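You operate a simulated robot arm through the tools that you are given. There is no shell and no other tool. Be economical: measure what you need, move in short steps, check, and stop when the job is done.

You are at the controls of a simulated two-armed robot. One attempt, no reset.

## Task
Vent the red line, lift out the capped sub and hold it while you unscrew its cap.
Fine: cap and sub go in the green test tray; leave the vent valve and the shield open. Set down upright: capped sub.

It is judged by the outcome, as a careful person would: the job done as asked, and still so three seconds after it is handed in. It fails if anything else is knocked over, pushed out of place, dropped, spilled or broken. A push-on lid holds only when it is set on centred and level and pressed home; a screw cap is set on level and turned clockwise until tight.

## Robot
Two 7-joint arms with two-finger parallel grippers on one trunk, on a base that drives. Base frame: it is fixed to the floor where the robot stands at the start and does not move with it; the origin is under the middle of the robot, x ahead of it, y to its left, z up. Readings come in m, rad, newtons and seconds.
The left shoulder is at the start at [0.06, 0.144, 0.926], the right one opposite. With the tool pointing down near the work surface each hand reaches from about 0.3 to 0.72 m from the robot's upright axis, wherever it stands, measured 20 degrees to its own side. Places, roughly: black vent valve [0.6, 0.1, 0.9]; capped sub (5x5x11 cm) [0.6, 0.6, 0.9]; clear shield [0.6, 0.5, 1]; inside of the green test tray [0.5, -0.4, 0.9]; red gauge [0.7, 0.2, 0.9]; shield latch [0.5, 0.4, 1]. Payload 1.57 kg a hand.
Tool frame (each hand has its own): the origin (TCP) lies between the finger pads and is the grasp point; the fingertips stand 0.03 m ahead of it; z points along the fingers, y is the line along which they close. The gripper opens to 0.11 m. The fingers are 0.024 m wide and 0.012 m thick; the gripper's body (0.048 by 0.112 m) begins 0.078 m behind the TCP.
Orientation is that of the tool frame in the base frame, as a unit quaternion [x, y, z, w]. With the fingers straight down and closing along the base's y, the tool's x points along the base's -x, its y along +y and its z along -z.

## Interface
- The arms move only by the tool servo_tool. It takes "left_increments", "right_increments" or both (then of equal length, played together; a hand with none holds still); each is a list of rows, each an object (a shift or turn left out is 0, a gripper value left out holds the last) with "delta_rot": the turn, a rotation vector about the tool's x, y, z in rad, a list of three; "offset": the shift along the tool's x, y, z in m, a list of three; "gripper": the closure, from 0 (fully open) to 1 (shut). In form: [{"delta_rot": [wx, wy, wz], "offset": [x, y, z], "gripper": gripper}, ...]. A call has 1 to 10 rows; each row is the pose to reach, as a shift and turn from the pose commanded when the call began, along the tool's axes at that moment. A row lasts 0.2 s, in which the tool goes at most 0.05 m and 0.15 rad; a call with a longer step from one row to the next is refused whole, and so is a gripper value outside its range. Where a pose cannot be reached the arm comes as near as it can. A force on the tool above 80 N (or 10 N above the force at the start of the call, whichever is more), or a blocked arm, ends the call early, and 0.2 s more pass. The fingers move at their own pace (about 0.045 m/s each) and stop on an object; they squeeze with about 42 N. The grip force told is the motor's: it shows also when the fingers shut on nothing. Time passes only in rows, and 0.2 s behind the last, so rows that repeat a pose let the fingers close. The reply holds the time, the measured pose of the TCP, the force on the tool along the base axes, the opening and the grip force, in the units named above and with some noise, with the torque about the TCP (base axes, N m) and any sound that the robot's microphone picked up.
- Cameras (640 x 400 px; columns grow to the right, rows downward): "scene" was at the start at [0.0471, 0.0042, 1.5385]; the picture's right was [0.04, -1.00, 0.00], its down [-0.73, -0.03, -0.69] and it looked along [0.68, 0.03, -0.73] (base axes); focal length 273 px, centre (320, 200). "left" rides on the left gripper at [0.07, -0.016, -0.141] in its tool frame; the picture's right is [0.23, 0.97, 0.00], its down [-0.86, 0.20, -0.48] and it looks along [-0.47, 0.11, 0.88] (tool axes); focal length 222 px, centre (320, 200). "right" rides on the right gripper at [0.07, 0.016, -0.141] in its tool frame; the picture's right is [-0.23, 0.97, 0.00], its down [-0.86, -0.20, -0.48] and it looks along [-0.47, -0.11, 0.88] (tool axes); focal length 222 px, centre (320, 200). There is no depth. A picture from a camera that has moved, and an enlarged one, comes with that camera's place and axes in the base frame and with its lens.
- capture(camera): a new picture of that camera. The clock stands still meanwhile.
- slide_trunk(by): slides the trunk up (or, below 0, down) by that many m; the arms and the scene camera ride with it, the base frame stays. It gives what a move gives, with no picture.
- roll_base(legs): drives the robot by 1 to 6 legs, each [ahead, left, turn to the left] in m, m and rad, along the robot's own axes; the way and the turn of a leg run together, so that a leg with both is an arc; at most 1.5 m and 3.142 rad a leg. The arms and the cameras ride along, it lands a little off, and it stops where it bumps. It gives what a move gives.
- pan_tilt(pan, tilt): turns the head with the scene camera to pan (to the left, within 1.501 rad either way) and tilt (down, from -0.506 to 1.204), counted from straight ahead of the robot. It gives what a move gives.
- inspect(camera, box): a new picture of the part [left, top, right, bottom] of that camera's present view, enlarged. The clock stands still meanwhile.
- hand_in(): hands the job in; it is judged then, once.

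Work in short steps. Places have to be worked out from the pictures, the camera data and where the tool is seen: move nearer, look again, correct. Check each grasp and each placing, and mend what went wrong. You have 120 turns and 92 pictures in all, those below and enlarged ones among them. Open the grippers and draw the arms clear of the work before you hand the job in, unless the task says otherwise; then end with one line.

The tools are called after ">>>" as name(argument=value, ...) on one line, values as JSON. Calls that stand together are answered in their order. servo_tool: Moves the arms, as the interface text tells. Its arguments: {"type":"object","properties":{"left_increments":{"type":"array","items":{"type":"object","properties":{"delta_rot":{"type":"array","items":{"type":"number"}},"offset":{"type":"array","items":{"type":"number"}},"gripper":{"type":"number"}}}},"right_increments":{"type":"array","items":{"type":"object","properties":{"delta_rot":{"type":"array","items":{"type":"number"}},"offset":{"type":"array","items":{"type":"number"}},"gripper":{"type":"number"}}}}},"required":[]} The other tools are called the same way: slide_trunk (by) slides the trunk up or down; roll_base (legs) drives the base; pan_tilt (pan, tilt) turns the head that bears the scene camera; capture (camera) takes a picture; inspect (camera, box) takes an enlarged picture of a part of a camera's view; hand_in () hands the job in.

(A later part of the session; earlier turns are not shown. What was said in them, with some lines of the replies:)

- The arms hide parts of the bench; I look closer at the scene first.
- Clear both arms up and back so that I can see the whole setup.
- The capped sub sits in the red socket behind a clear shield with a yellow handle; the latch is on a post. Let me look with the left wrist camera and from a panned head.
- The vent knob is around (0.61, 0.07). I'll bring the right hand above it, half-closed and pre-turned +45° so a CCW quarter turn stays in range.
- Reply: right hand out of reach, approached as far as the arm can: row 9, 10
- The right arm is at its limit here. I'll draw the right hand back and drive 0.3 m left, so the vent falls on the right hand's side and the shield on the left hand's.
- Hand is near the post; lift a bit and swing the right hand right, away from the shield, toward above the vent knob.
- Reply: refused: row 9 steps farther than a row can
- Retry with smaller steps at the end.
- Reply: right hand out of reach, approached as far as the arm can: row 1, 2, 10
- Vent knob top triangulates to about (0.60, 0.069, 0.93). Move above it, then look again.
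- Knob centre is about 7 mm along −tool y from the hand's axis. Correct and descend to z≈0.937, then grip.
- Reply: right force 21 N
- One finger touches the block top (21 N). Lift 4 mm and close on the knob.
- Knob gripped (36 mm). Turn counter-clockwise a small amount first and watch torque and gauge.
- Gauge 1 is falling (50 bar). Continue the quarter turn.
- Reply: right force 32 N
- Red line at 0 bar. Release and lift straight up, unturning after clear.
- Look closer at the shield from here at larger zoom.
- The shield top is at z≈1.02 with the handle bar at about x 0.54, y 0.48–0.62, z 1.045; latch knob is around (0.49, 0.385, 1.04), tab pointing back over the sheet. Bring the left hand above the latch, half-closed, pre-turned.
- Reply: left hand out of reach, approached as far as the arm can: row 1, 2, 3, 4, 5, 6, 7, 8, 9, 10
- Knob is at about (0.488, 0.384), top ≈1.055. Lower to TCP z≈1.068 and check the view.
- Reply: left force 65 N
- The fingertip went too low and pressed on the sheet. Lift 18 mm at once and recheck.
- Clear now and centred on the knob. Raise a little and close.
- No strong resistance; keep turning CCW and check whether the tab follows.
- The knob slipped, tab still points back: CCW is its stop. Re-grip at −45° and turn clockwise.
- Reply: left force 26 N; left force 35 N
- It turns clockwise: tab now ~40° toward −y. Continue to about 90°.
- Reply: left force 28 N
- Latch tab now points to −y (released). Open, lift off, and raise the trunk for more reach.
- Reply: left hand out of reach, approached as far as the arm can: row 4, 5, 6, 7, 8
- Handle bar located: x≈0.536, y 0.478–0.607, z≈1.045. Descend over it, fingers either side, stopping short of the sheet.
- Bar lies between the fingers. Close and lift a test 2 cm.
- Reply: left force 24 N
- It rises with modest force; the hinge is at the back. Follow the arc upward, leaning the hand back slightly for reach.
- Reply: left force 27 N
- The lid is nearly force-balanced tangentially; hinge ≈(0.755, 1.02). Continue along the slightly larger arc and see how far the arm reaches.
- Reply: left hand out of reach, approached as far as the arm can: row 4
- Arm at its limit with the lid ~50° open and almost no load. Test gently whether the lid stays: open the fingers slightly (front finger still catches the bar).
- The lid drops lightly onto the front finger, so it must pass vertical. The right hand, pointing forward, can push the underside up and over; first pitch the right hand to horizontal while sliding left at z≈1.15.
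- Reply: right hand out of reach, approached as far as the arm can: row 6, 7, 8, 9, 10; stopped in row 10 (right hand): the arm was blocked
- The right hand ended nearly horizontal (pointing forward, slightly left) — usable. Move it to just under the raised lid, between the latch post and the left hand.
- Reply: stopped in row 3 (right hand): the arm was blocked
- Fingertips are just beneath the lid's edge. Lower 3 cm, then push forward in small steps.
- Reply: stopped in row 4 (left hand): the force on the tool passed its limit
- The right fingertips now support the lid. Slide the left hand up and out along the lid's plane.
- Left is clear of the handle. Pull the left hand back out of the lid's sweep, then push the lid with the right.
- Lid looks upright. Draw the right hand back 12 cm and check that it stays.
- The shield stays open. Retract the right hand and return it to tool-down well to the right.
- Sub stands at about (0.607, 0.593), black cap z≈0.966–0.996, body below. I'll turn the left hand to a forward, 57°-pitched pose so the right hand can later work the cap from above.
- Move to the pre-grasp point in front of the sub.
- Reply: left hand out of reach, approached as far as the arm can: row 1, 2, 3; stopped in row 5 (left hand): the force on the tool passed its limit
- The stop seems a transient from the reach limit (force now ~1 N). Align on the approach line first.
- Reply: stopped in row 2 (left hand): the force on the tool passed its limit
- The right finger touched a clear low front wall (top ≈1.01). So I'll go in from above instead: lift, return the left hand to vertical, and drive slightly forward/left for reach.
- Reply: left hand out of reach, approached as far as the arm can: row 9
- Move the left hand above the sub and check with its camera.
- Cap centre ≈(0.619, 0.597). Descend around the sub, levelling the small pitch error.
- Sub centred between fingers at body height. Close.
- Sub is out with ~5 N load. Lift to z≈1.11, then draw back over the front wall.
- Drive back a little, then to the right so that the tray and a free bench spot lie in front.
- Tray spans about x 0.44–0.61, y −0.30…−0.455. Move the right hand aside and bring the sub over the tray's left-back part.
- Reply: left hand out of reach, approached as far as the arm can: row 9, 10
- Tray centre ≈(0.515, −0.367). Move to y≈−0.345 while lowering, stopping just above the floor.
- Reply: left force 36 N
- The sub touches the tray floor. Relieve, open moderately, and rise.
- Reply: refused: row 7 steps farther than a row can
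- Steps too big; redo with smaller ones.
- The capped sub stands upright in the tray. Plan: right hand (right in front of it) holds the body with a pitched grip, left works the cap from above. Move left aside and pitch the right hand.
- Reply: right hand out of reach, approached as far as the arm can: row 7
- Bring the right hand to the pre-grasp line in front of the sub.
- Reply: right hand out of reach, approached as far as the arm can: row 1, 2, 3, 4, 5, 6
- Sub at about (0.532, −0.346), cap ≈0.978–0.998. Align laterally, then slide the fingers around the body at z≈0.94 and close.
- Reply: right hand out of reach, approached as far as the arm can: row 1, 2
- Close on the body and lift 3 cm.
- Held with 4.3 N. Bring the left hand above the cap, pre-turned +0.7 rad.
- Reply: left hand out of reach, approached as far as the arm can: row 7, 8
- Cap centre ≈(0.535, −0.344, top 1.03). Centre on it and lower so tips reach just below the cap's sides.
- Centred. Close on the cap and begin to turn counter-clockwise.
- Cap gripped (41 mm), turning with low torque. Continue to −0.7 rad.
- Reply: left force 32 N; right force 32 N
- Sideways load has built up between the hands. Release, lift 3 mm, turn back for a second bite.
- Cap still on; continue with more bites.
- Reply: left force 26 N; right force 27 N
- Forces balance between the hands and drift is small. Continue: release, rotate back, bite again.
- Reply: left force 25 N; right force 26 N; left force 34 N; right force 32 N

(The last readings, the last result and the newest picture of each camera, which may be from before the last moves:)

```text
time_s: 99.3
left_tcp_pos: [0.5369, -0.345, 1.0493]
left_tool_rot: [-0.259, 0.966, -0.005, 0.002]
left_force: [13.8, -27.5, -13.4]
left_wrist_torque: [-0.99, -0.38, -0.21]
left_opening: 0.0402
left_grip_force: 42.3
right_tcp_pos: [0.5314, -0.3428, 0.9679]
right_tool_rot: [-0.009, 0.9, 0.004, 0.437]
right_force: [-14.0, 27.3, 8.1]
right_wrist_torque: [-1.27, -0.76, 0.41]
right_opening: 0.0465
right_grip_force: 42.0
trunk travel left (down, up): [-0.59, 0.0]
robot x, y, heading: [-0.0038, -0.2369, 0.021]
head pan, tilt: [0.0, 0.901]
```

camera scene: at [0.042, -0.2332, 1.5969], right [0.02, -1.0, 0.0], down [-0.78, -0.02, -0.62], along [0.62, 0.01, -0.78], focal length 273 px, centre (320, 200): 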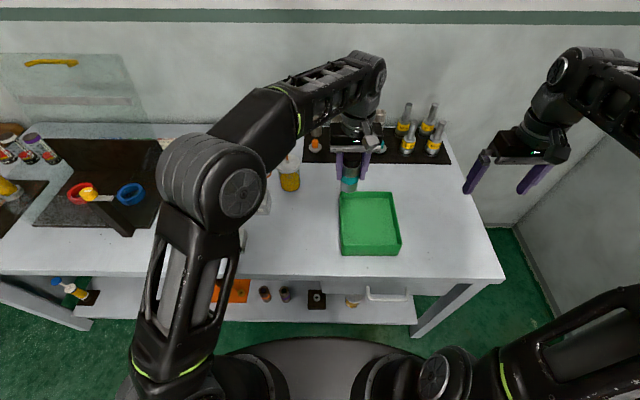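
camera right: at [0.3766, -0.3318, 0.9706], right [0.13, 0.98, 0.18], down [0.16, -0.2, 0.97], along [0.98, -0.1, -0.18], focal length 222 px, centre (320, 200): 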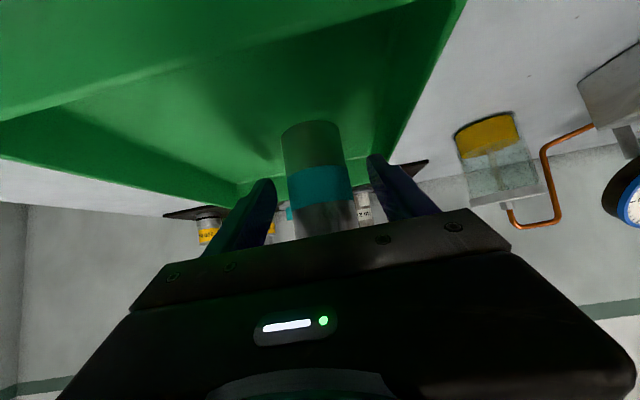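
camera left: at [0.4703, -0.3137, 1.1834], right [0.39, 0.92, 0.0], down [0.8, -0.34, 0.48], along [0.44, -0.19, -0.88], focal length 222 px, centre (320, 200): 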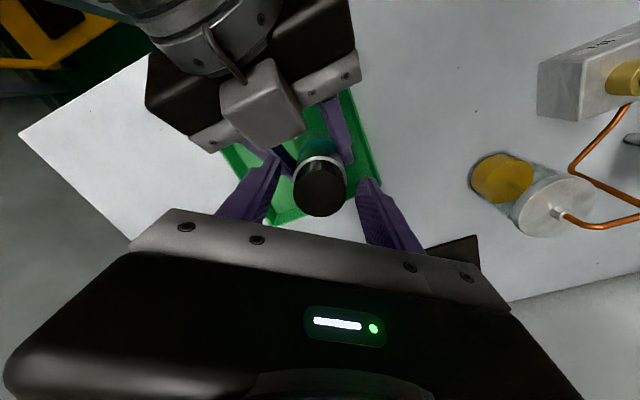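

Still threaded; the lateral load shows the hand is ~3 mm off the cap axis. Re-bite with that correction.

>>> servo_tool(left_increments=[{"gripper": 0.5, "offset": [0, 0, 0.004]}, {"gripper": 0.5, "offset": [-0.0012, -0.0028, 0.004]}, {"offset": [-0.0012, -0.0028, 0.004], "delta_rot": [0, 0, 0.148]}, {"offset": [-0.0012, -0.0028, 0.004], "delta_rot": [0, 0, 0.296]}, {"offset": [-0.0012, -0.0028, 0.004], "delta_rot": [0, 0, 0.444]}, {"offset": [-0.0012, -0.0028, 0.004], "delta_rot": [0, 0, 0.592]}, {"offset": [-0.0012, -0.0028, 0.004], "delta_rot": [0, 0, 0.74]}, {"offset": [-0.0012, -0.0028, 0.004], "delta_rot": [0, 0, 0.888]}, {"offset": [-0.0012, -0.0028, 0.004], "delta_rot": [0, 0, 1.036]}, {"offset": [-0.0012, -0.0028, 0.004], "delta_rot": [0, 0, 1.184]}])

>>> servo_tool(left_increments=[{"gripper": 1}, {"gripper": 1}, {"delta_rot": [0, 0, -0.145]}, {"delta_rot": [0, 0, -0.29]}, {"delta_rot": [0, 0, -0.435]}, {"delta_rot": [0, 0, -0.58]}, {"delta_rot": [0, 0, -0.725]}, {"delta_rot": [0, 0, -0.87]}, {"delta_rot": [0, 0, -1.015]}, {"delta_rot": [0, 0, -1.16]}])

>>> inspect(camera="left", box=[210, 100, 430, 260])

```text
time_s: 101.5
left_tcp_pos: [0.5408, -0.3451, 1.0458]
left_tool_rot: [0.325, 0.946, 0.0, 0.002]
left_force: [0.1, -0.2, -0.1]
left_wrist_torque: [0.03, -0.01, 0.0]
left_opening: 0.0548
left_grip_force: 0.0
right_tcp_pos: [0.5305, -0.3461, 0.9677]
right_tool_rot: [-0.007, 0.9, 0.002, 0.435]
right_force: [-0.4, 0.5, -4.4]
right_wrist_torque: [-0.04, 0.09, 0.03]
right_opening: 0.0465
right_grip_force: 41.9
trunk travel left (down, up): [-0.59, 0.0]
robot x, y, heading: [-0.0026, -0.2368, 0.022]
head pan, tilt: [0.0, 0.901]
```

```text
time_s: 103.7
left_tcp_pos: [0.5394, -0.3461, 1.0465]
left_tool_rot: [-0.249, 0.968, -0.004, 0.002]
left_force: [0.3, 1.2, 0.3]
left_wrist_torque: [0.01, 0.0, 0.04]
left_opening: 0.04
left_grip_force: 41.9
right_tcp_pos: [0.5312, -0.3465, 0.9678]
right_tool_rot: [-0.007, 0.901, 0.002, 0.434]
right_force: [-1.2, 0.0, -3.3]
right_wrist_torque: [0.0, 0.08, -0.05]
right_opening: 0.0461
right_grip_force: 42.7
trunk travel left (down, up): [-0.59, 0.0]
robot x, y, heading: [-0.0019, -0.229, 0.023]
head pan, tilt: [0.0, 0.901]
```

```text
2.50 times, centred on (320, 180) of left
camera zoom: at [0.4859, -0.3935, 1.1866], right [-0.67, 0.74, -0.01], down [0.65, 0.59, 0.48], along [0.36, 0.32, -0.88], focal length 555 px, centre (320, 250)
```

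zoom: 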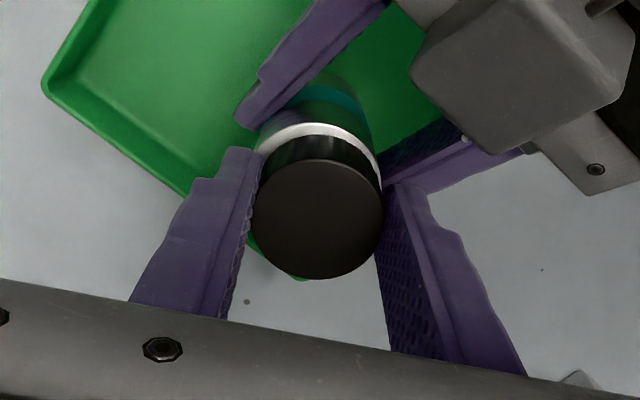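

All forces vanished and the right hand's load dropped — the cap seems free. Lift test.

>>> servo_tool(left_increments=[{"offset": [0, 0, -0.004]}, {"offset": [0, 0, -0.01]}, {"offset": [0, 0, -0.018]}])

>>> inspect(camera="left", box=[210, 100, 430, 260])

```text
time_s: 104.5
left_tcp_pos: [0.5405, -0.3455, 1.0628]
left_tool_rot: [-0.247, 0.969, -0.002, 0.002]
left_force: [-0.5, -0.4, -0.1]
left_wrist_torque: [-0.01, 0.0, -0.01]
left_opening: 0.0402
left_grip_force: 42.0
right_tcp_pos: [0.5307, -0.3459, 0.9669]
right_tool_rot: [-0.007, 0.901, 0.003, 0.434]
right_force: [-0.1, 0.2, -4.0]
right_wrist_torque: [0.01, 0.09, 0.0]
right_opening: 0.0462
right_grip_force: 41.8
trunk travel left (down, up): [-0.59, 0.0]
robot x, y, heading: [-0.0013, -0.2354, 0.018]
head pan, tilt: [0.0, 0.901]
```

```text
2.50 times, centred on (320, 180) of left
camera zoom: at [0.4859, -0.393, 1.2043], right [-0.67, 0.74, -0.01], down [0.65, 0.59, 0.48], along [0.36, 0.32, -0.88], focal length 555 px, centre (320, 250)
```

zoom: 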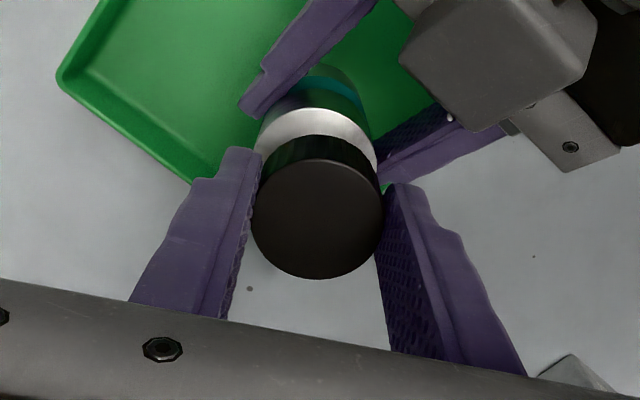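

Cap is off. Raise the left hand with the cap and move it aside; lower the sub back to the tray floor.

>>> servo_tool(left_increments=[{"offset": [0, 0, -0.02]}, {"offset": [0, 0, -0.035]}, {"offset": [-0.015, 0.026, -0.04]}, {"offset": [-0.03, 0.052, -0.04]}, {"offset": [-0.044, 0.08, -0.04]}, {"offset": [-0.0575, 0.105, -0.04]}])

>>> servo_tool(right_increments=[{"offset": [0.007, 0, 0.0056]}, {"offset": [0.014, 0, 0.0112]}, {"offset": [0.0195, 0, 0.0155]}, {"offset": [0.0225, 0, 0.018]}, {"offset": [0.0245, 0, 0.0195]}])

```text
time_s: 105.9
left_tcp_pos: [0.5396, -0.2237, 1.102]
left_tool_rot: [-0.247, 0.969, -0.004, 0.003]
left_force: [0.2, -1.3, 1.0]
left_wrist_torque: [-0.01, 0.01, -0.01]
left_opening: 0.0401
left_grip_force: 42.1
left hand out of reach, approached as far as the arm can: row 2, 3
right_tcp_pos: [0.5303, -0.3459, 0.9678]
right_tool_rot: [-0.006, 0.9, 0.001, 0.435]
right_force: [0.5, 0.0, -4.0]
right_wrist_torque: [0.0, 0.09, 0.0]
right_opening: 0.0462
right_grip_force: 41.8
trunk travel left (down, up): [-0.59, 0.0]
robot x, y, heading: [-0.0034, -0.2346, 0.018]
head pan, tilt: [0.0, 0.901]
```

```text
time_s: 107.1
left_tcp_pos: [0.538, -0.2237, 1.1042]
left_tool_rot: [-0.248, 0.969, -0.003, 0.003]
left_force: [-0.5, 0.7, -1.1]
left_wrist_torque: [0.0, 0.02, -0.02]
left_opening: 0.0401
left_grip_force: 42.3
right_tcp_pos: [0.5303, -0.3445, 0.9388]
right_tool_rot: [-0.006, 0.9, 0.002, 0.436]
right_force: [-2.9, -0.8, 12.9]
right_wrist_torque: [-0.09, 0.32, -0.02]
right_opening: 0.0465
right_grip_force: 42.2
trunk travel left (down, up): [-0.59, 0.0]
robot x, y, heading: [0.0002, -0.2316, 0.017]
head pan, tilt: [0.0, 0.901]
```

The sub rests on the floor. Open the right hand and check before retreating.

>>> servo_tool(right_increments=[{"gripper": 0.3}, {"gripper": 0.3}, {"gripper": 0.3}])

>>> capture(camera="right")

```text
time_s: 107.9
left_tcp_pos: [0.5377, -0.2241, 1.1034]
left_tool_rot: [-0.248, 0.969, -0.004, 0.002]
left_force: [-0.6, 0.5, -0.7]
left_wrist_torque: [0.02, -0.01, -0.02]
left_opening: 0.0401
left_grip_force: 41.8
right_tcp_pos: [0.5304, -0.3452, 0.9358]
right_tool_rot: [-0.007, 0.901, 0.002, 0.435]
right_force: [0.1, -0.5, 0.0]
right_wrist_torque: [-0.01, 0.02, -0.01]
right_opening: 0.0772
right_grip_force: 0.0
trunk travel left (down, up): [-0.59, 0.0]
robot x, y, heading: [-0.0046, -0.2312, 0.022]
head pan, tilt: [0.0, 0.901]
```

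```text
6 pictures are left
camera right: at [0.3773, -0.3317, 0.9695], right [0.13, 0.98, 0.18], down [0.16, -0.2, 0.97], along [0.98, -0.1, -0.18], focal length 222 px, centre (320, 200)
```

right: 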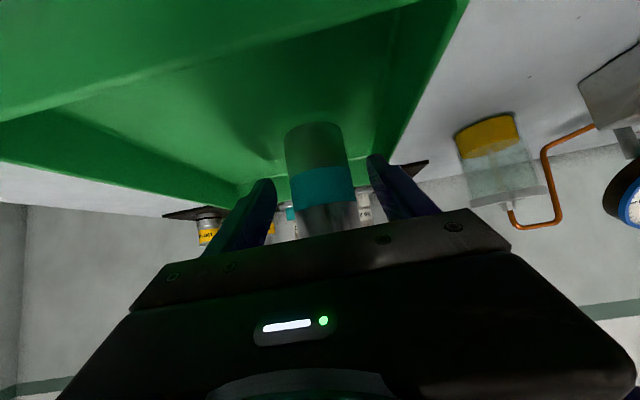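

Sub stands upright. Slide the right hand back, up and then aside.

>>> servo_tool(right_increments=[{"offset": [0, 0, -0.02]}, {"offset": [0, 0, -0.04]}, {"offset": [-0.02, 0, -0.055]}, {"offset": [-0.05, 0, -0.08]}, {"offset": [-0.078, 0, -0.105]}, {"offset": [-0.085, -0.04, -0.112]}, {"offset": [-0.085, -0.085, -0.112]}, {"offset": [-0.085, -0.13, -0.112]}, {"offset": [-0.085, -0.175, -0.112]}, {"offset": [-0.085, -0.22, -0.112]}])

>>> inspect(camera="scene", box=[290, 120, 450, 270])

```text
time_s: 110.1
left_tcp_pos: [0.5382, -0.2248, 1.1038]
left_tool_rot: [-0.249, 0.969, -0.001, 0.002]
left_force: [0.2, -0.5, -0.2]
left_wrist_torque: [0.04, 0.01, -0.01]
left_opening: 0.0401
left_grip_force: 41.3
right_tcp_pos: [0.4985, -0.5631, 1.0753]
right_tool_rot: [-0.009, 0.9, 0.003, 0.435]
right_force: [-0.8, -1.4, 0.7]
right_wrist_torque: [0.12, -0.07, 0.06]
right_opening: 0.0768
right_grip_force: 0.0
trunk travel left (down, up): [-0.59, 0.0]
robot x, y, heading: [-0.0027, -0.2376, 0.022]
head pan, tilt: [0.0, 0.901]
```

```text
2.67 times, centred on (370, 195) of scene
camera zoom: at [0.0411, -0.2338, 1.5968], right [0.02, -1.0, 0.0], down [-0.78, -0.02, -0.62], along [0.62, 0.01, -0.78], focal length 728 px, centre (187, 213)
```

zoom: 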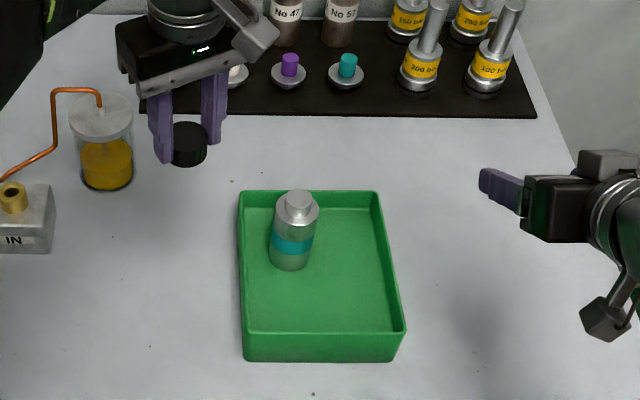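

Sub stands in the tray. Carry the cap over the tray's free front-right area.

>>> servo_tool(left_increments=[{"offset": [0.028, -0.023, 0]}, {"offset": [0.057, -0.046, 0]}, {"offset": [0.085, -0.07, 0]}, {"offset": [0.113, -0.093, 0.02]}, {"offset": [0.1416, -0.116, 0.04]}, {"offset": [0.1416, -0.116, 0.08]}, {"offset": [0.1416, -0.116, 0.12]}, {"offset": [0.1416, -0.116, 0.15]}], right_increments=[{"offset": [0, -0.03, 0]}, {"offset": [0, -0.06, 0]}, {"offset": [0, -0.08, 0]}, {"offset": [0, -0.08, 0]}, {"offset": [0, -0.08, 0]}, {"offset": [0, -0.08, 0]}, {"offset": [0, -0.08, 0]}, {"offset": [0, -0.08, 0]}])

>>> capture(camera="left")

```text
time_s: 111.9
left_tcp_pos: [0.476, -0.3962, 0.9537]
left_tool_rot: [-0.248, 0.969, -0.003, 0.002]
left_force: [-0.5, -0.2, -0.2]
left_wrist_torque: [-0.03, 0.01, 0.01]
left_opening: 0.0402
left_grip_force: 41.8
right_tcp_pos: [0.5009, -0.6439, 1.0709]
right_tool_rot: [-0.007, 0.9, 0.002, 0.435]
right_force: [-0.4, -0.3, 0.4]
right_wrist_torque: [0.04, 0.02, 0.02]
right_opening: 0.0772
right_grip_force: 0.0
trunk travel left (down, up): [-0.59, 0.0]
robot x, y, heading: [-0.0018, -0.2347, 0.019]
head pan, tilt: [0.0, 0.901]
```

```text
4 pictures are left
camera left: at [0.4209, -0.4433, 1.094], right [-0.67, 0.74, -0.01], down [0.65, 0.59, 0.48], along [0.36, 0.32, -0.88], focal length 222 px, centre (320, 200)
```

left: 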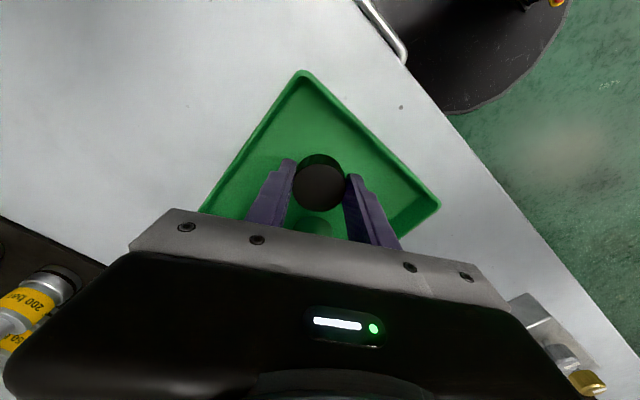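

Over free tray floor. Lower in small steps to contact.

>>> servo_tool(left_increments=[{"offset": [0, 0, 0.015]}, {"offset": [0, 0, 0.027]}, {"offset": [0, 0, 0.032]}])

>>> servo_tool(left_increments=[{"offset": [0, 0, 0.004]}, {"offset": [0, 0, 0.008]}])

```text
time_s: 112.7
left_tcp_pos: [0.4734, -0.3961, 0.9237]
left_tool_rot: [-0.247, 0.969, -0.005, 0.003]
left_force: [-0.4, 0.8, 10.4]
left_wrist_torque: [0.16, 0.09, 0.0]
left_opening: 0.0399
left_grip_force: 41.2
right_tcp_pos: [0.4991, -0.6434, 1.0724]
right_tool_rot: [-0.008, 0.901, 0.003, 0.435]
right_force: [0.6, -0.5, -0.9]
right_wrist_torque: [-0.01, 0.05, 0.03]
right_opening: 0.0771
right_grip_force: 0.0
trunk travel left (down, up): [-0.59, 0.0]
robot x, y, heading: [-0.0007, -0.2382, 0.021]
head pan, tilt: [0.0, 0.901]
```

```text
time_s: 113.3
left_tcp_pos: [0.4745, -0.3965, 0.9203]
left_tool_rot: [-0.248, 0.969, -0.007, 0.005]
left_force: [2.4, 3.1, 45.0]
left_wrist_torque: [0.47, -0.1, -0.04]
left_opening: 0.0403
left_grip_force: 41.5
right_tcp_pos: [0.4978, -0.6423, 1.0728]
right_tool_rot: [-0.006, 0.9, 0.001, 0.435]
right_force: [0.9, -0.7, -0.1]
right_wrist_torque: [0.0, 0.0, -0.01]
right_opening: 0.0772
right_grip_force: 0.0
trunk travel left (down, up): [-0.59, 0.0]
robot x, y, heading: [-0.0008, -0.2331, 0.016]
head pan, tilt: [0.0, 0.901]
```

The cap is on the floor. Relieve, open a little, rise and draw both arms away.

>>> servo_tool(left_increments=[{"offset": [0, 0, -0.007]}, {"offset": [0, 0, -0.007], "gripper": 0.5}, {"offset": [0, 0, -0.007]}, {"offset": [0, 0, -0.03]}, {"offset": [0, 0, -0.07]}, {"offset": [0, 0, -0.11]}, {"offset": [0, 0, -0.15]}, {"offset": [-0.01, 0.04, -0.17]}, {"offset": [-0.03, 0.08, -0.17]}, {"offset": [-0.05, 0.12, -0.17]}])

>>> capture(camera="scene")

```text
time_s: 115.5
left_tcp_pos: [0.4561, -0.2648, 1.0807]
left_tool_rot: [-0.249, 0.969, -0.003, 0.002]
left_force: [-0.2, -0.2, 0.4]
left_wrist_torque: [0.01, -0.03, 0.0]
left_opening: 0.0547
left_grip_force: 0.0
right_tcp_pos: [0.4992, -0.6428, 1.0718]
right_tool_rot: [-0.007, 0.901, 0.002, 0.434]
right_force: [-0.8, 0.7, 0.1]
right_wrist_torque: [-0.03, 0.01, 0.02]
right_opening: 0.0772
right_grip_force: 0.1
trunk travel left (down, up): [-0.59, 0.0]
robot x, y, heading: [-0.0009, -0.2348, 0.021]
head pan, tilt: [0.0, 0.901]
```

```text
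3 pictures are left
camera scene: at [0.0408, -0.2315, 1.5969], right [0.02, -1.0, 0.0], down [-0.78, -0.02, -0.62], along [0.62, 0.01, -0.78], focal length 273 px, centre (320, 200)
```

scene: 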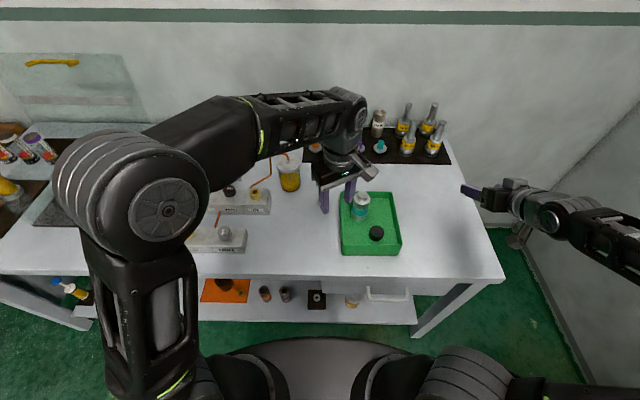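

Cap and sub both rest in the tray. Open the grippers and withdraw; then a last check of the rest of the bench.

>>> servo_tool(left_increments=[{"offset": [0, 0.04, 0]}, {"offset": [0, 0.08, 0]}, {"offset": [0, 0.12, 0]}, {"offset": [0, 0.16, 0], "gripper": 0}, {"offset": [0, 0.2, 0]}], right_increments=[{"gripper": 0}, {"offset": [0, 0, -0.02]}, {"offset": [0, 0, -0.03]}, {"offset": [0, 0, -0.04]}, {"offset": [0, 0, -0.04]}])

>>> pan_tilt(pan=0.6, tilt=0.6)

>>> capture(camera="scene")

```text
time_s: 116.7
left_tcp_pos: [0.3617, -0.0901, 1.0816]
left_tool_rot: [-0.248, 0.969, -0.002, 0.003]
left_force: [0.5, 0.8, 0.9]
left_wrist_torque: [0.0, -0.04, 0.0]
left_opening: 0.107
left_grip_force: 0.0
right_tcp_pos: [0.4688, -0.6432, 1.0983]
right_tool_rot: [-0.007, 0.901, 0.001, 0.434]
right_force: [0.7, -0.1, 0.2]
right_wrist_torque: [-0.02, 0.01, 0.02]
right_opening: 0.11
right_grip_force: 0.1
trunk travel left (down, up): [-0.59, 0.0]
robot x, y, heading: [-0.0011, -0.2344, 0.019]
head pan, tilt: [0.0, 0.901]
```

```text
time_s: 117.7
left_tcp_pos: [0.3645, -0.0918, 1.081]
left_tool_rot: [-0.248, 0.969, -0.002, 0.002]
left_force: [-0.5, -0.8, -0.8]
left_wrist_torque: [-0.01, 0.0, -0.03]
left_opening: 0.1099
left_grip_force: 0.0
right_tcp_pos: [0.4698, -0.6458, 1.0977]
right_tool_rot: [-0.007, 0.901, 0.002, 0.434]
right_force: [0.7, -0.9, -0.7]
right_wrist_torque: [0.0, 0.0, -0.04]
right_opening: 0.1098
right_grip_force: 0.0
trunk travel left (down, up): [-0.59, 0.0]
robot x, y, heading: [-0.0009, -0.2313, 0.02]
head pan, tilt: [0.6, 0.6]
```

```text
2 pictures are left
camera scene: at [0.0376, -0.1831, 1.6217], right [0.58, -0.81, 0.0], down [-0.46, -0.33, -0.82], along [0.67, 0.48, -0.57], focal length 273 px, centre (320, 200)
```

scene: 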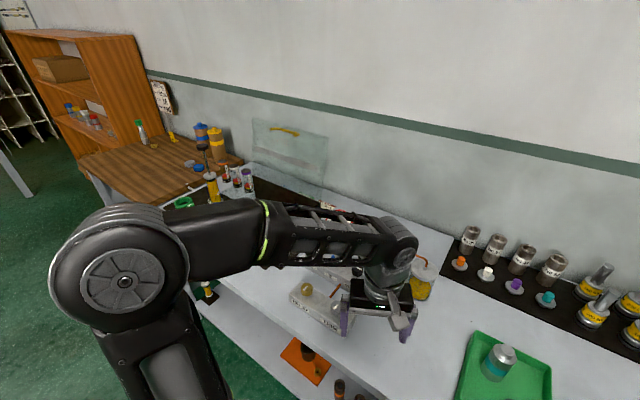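

The shield is still open, the sub is upright in the tray, nothing is disturbed, and both hands are open and clear. I hand in.

>>> hand_in()

```text
The job is handed in.
```

The red line is vented to 0 bar. I lifted out the capped sub, held it and unscrewed its cap. The sub stands upright in the green test tray with the cap beside it, and the vent valve and shield are open.
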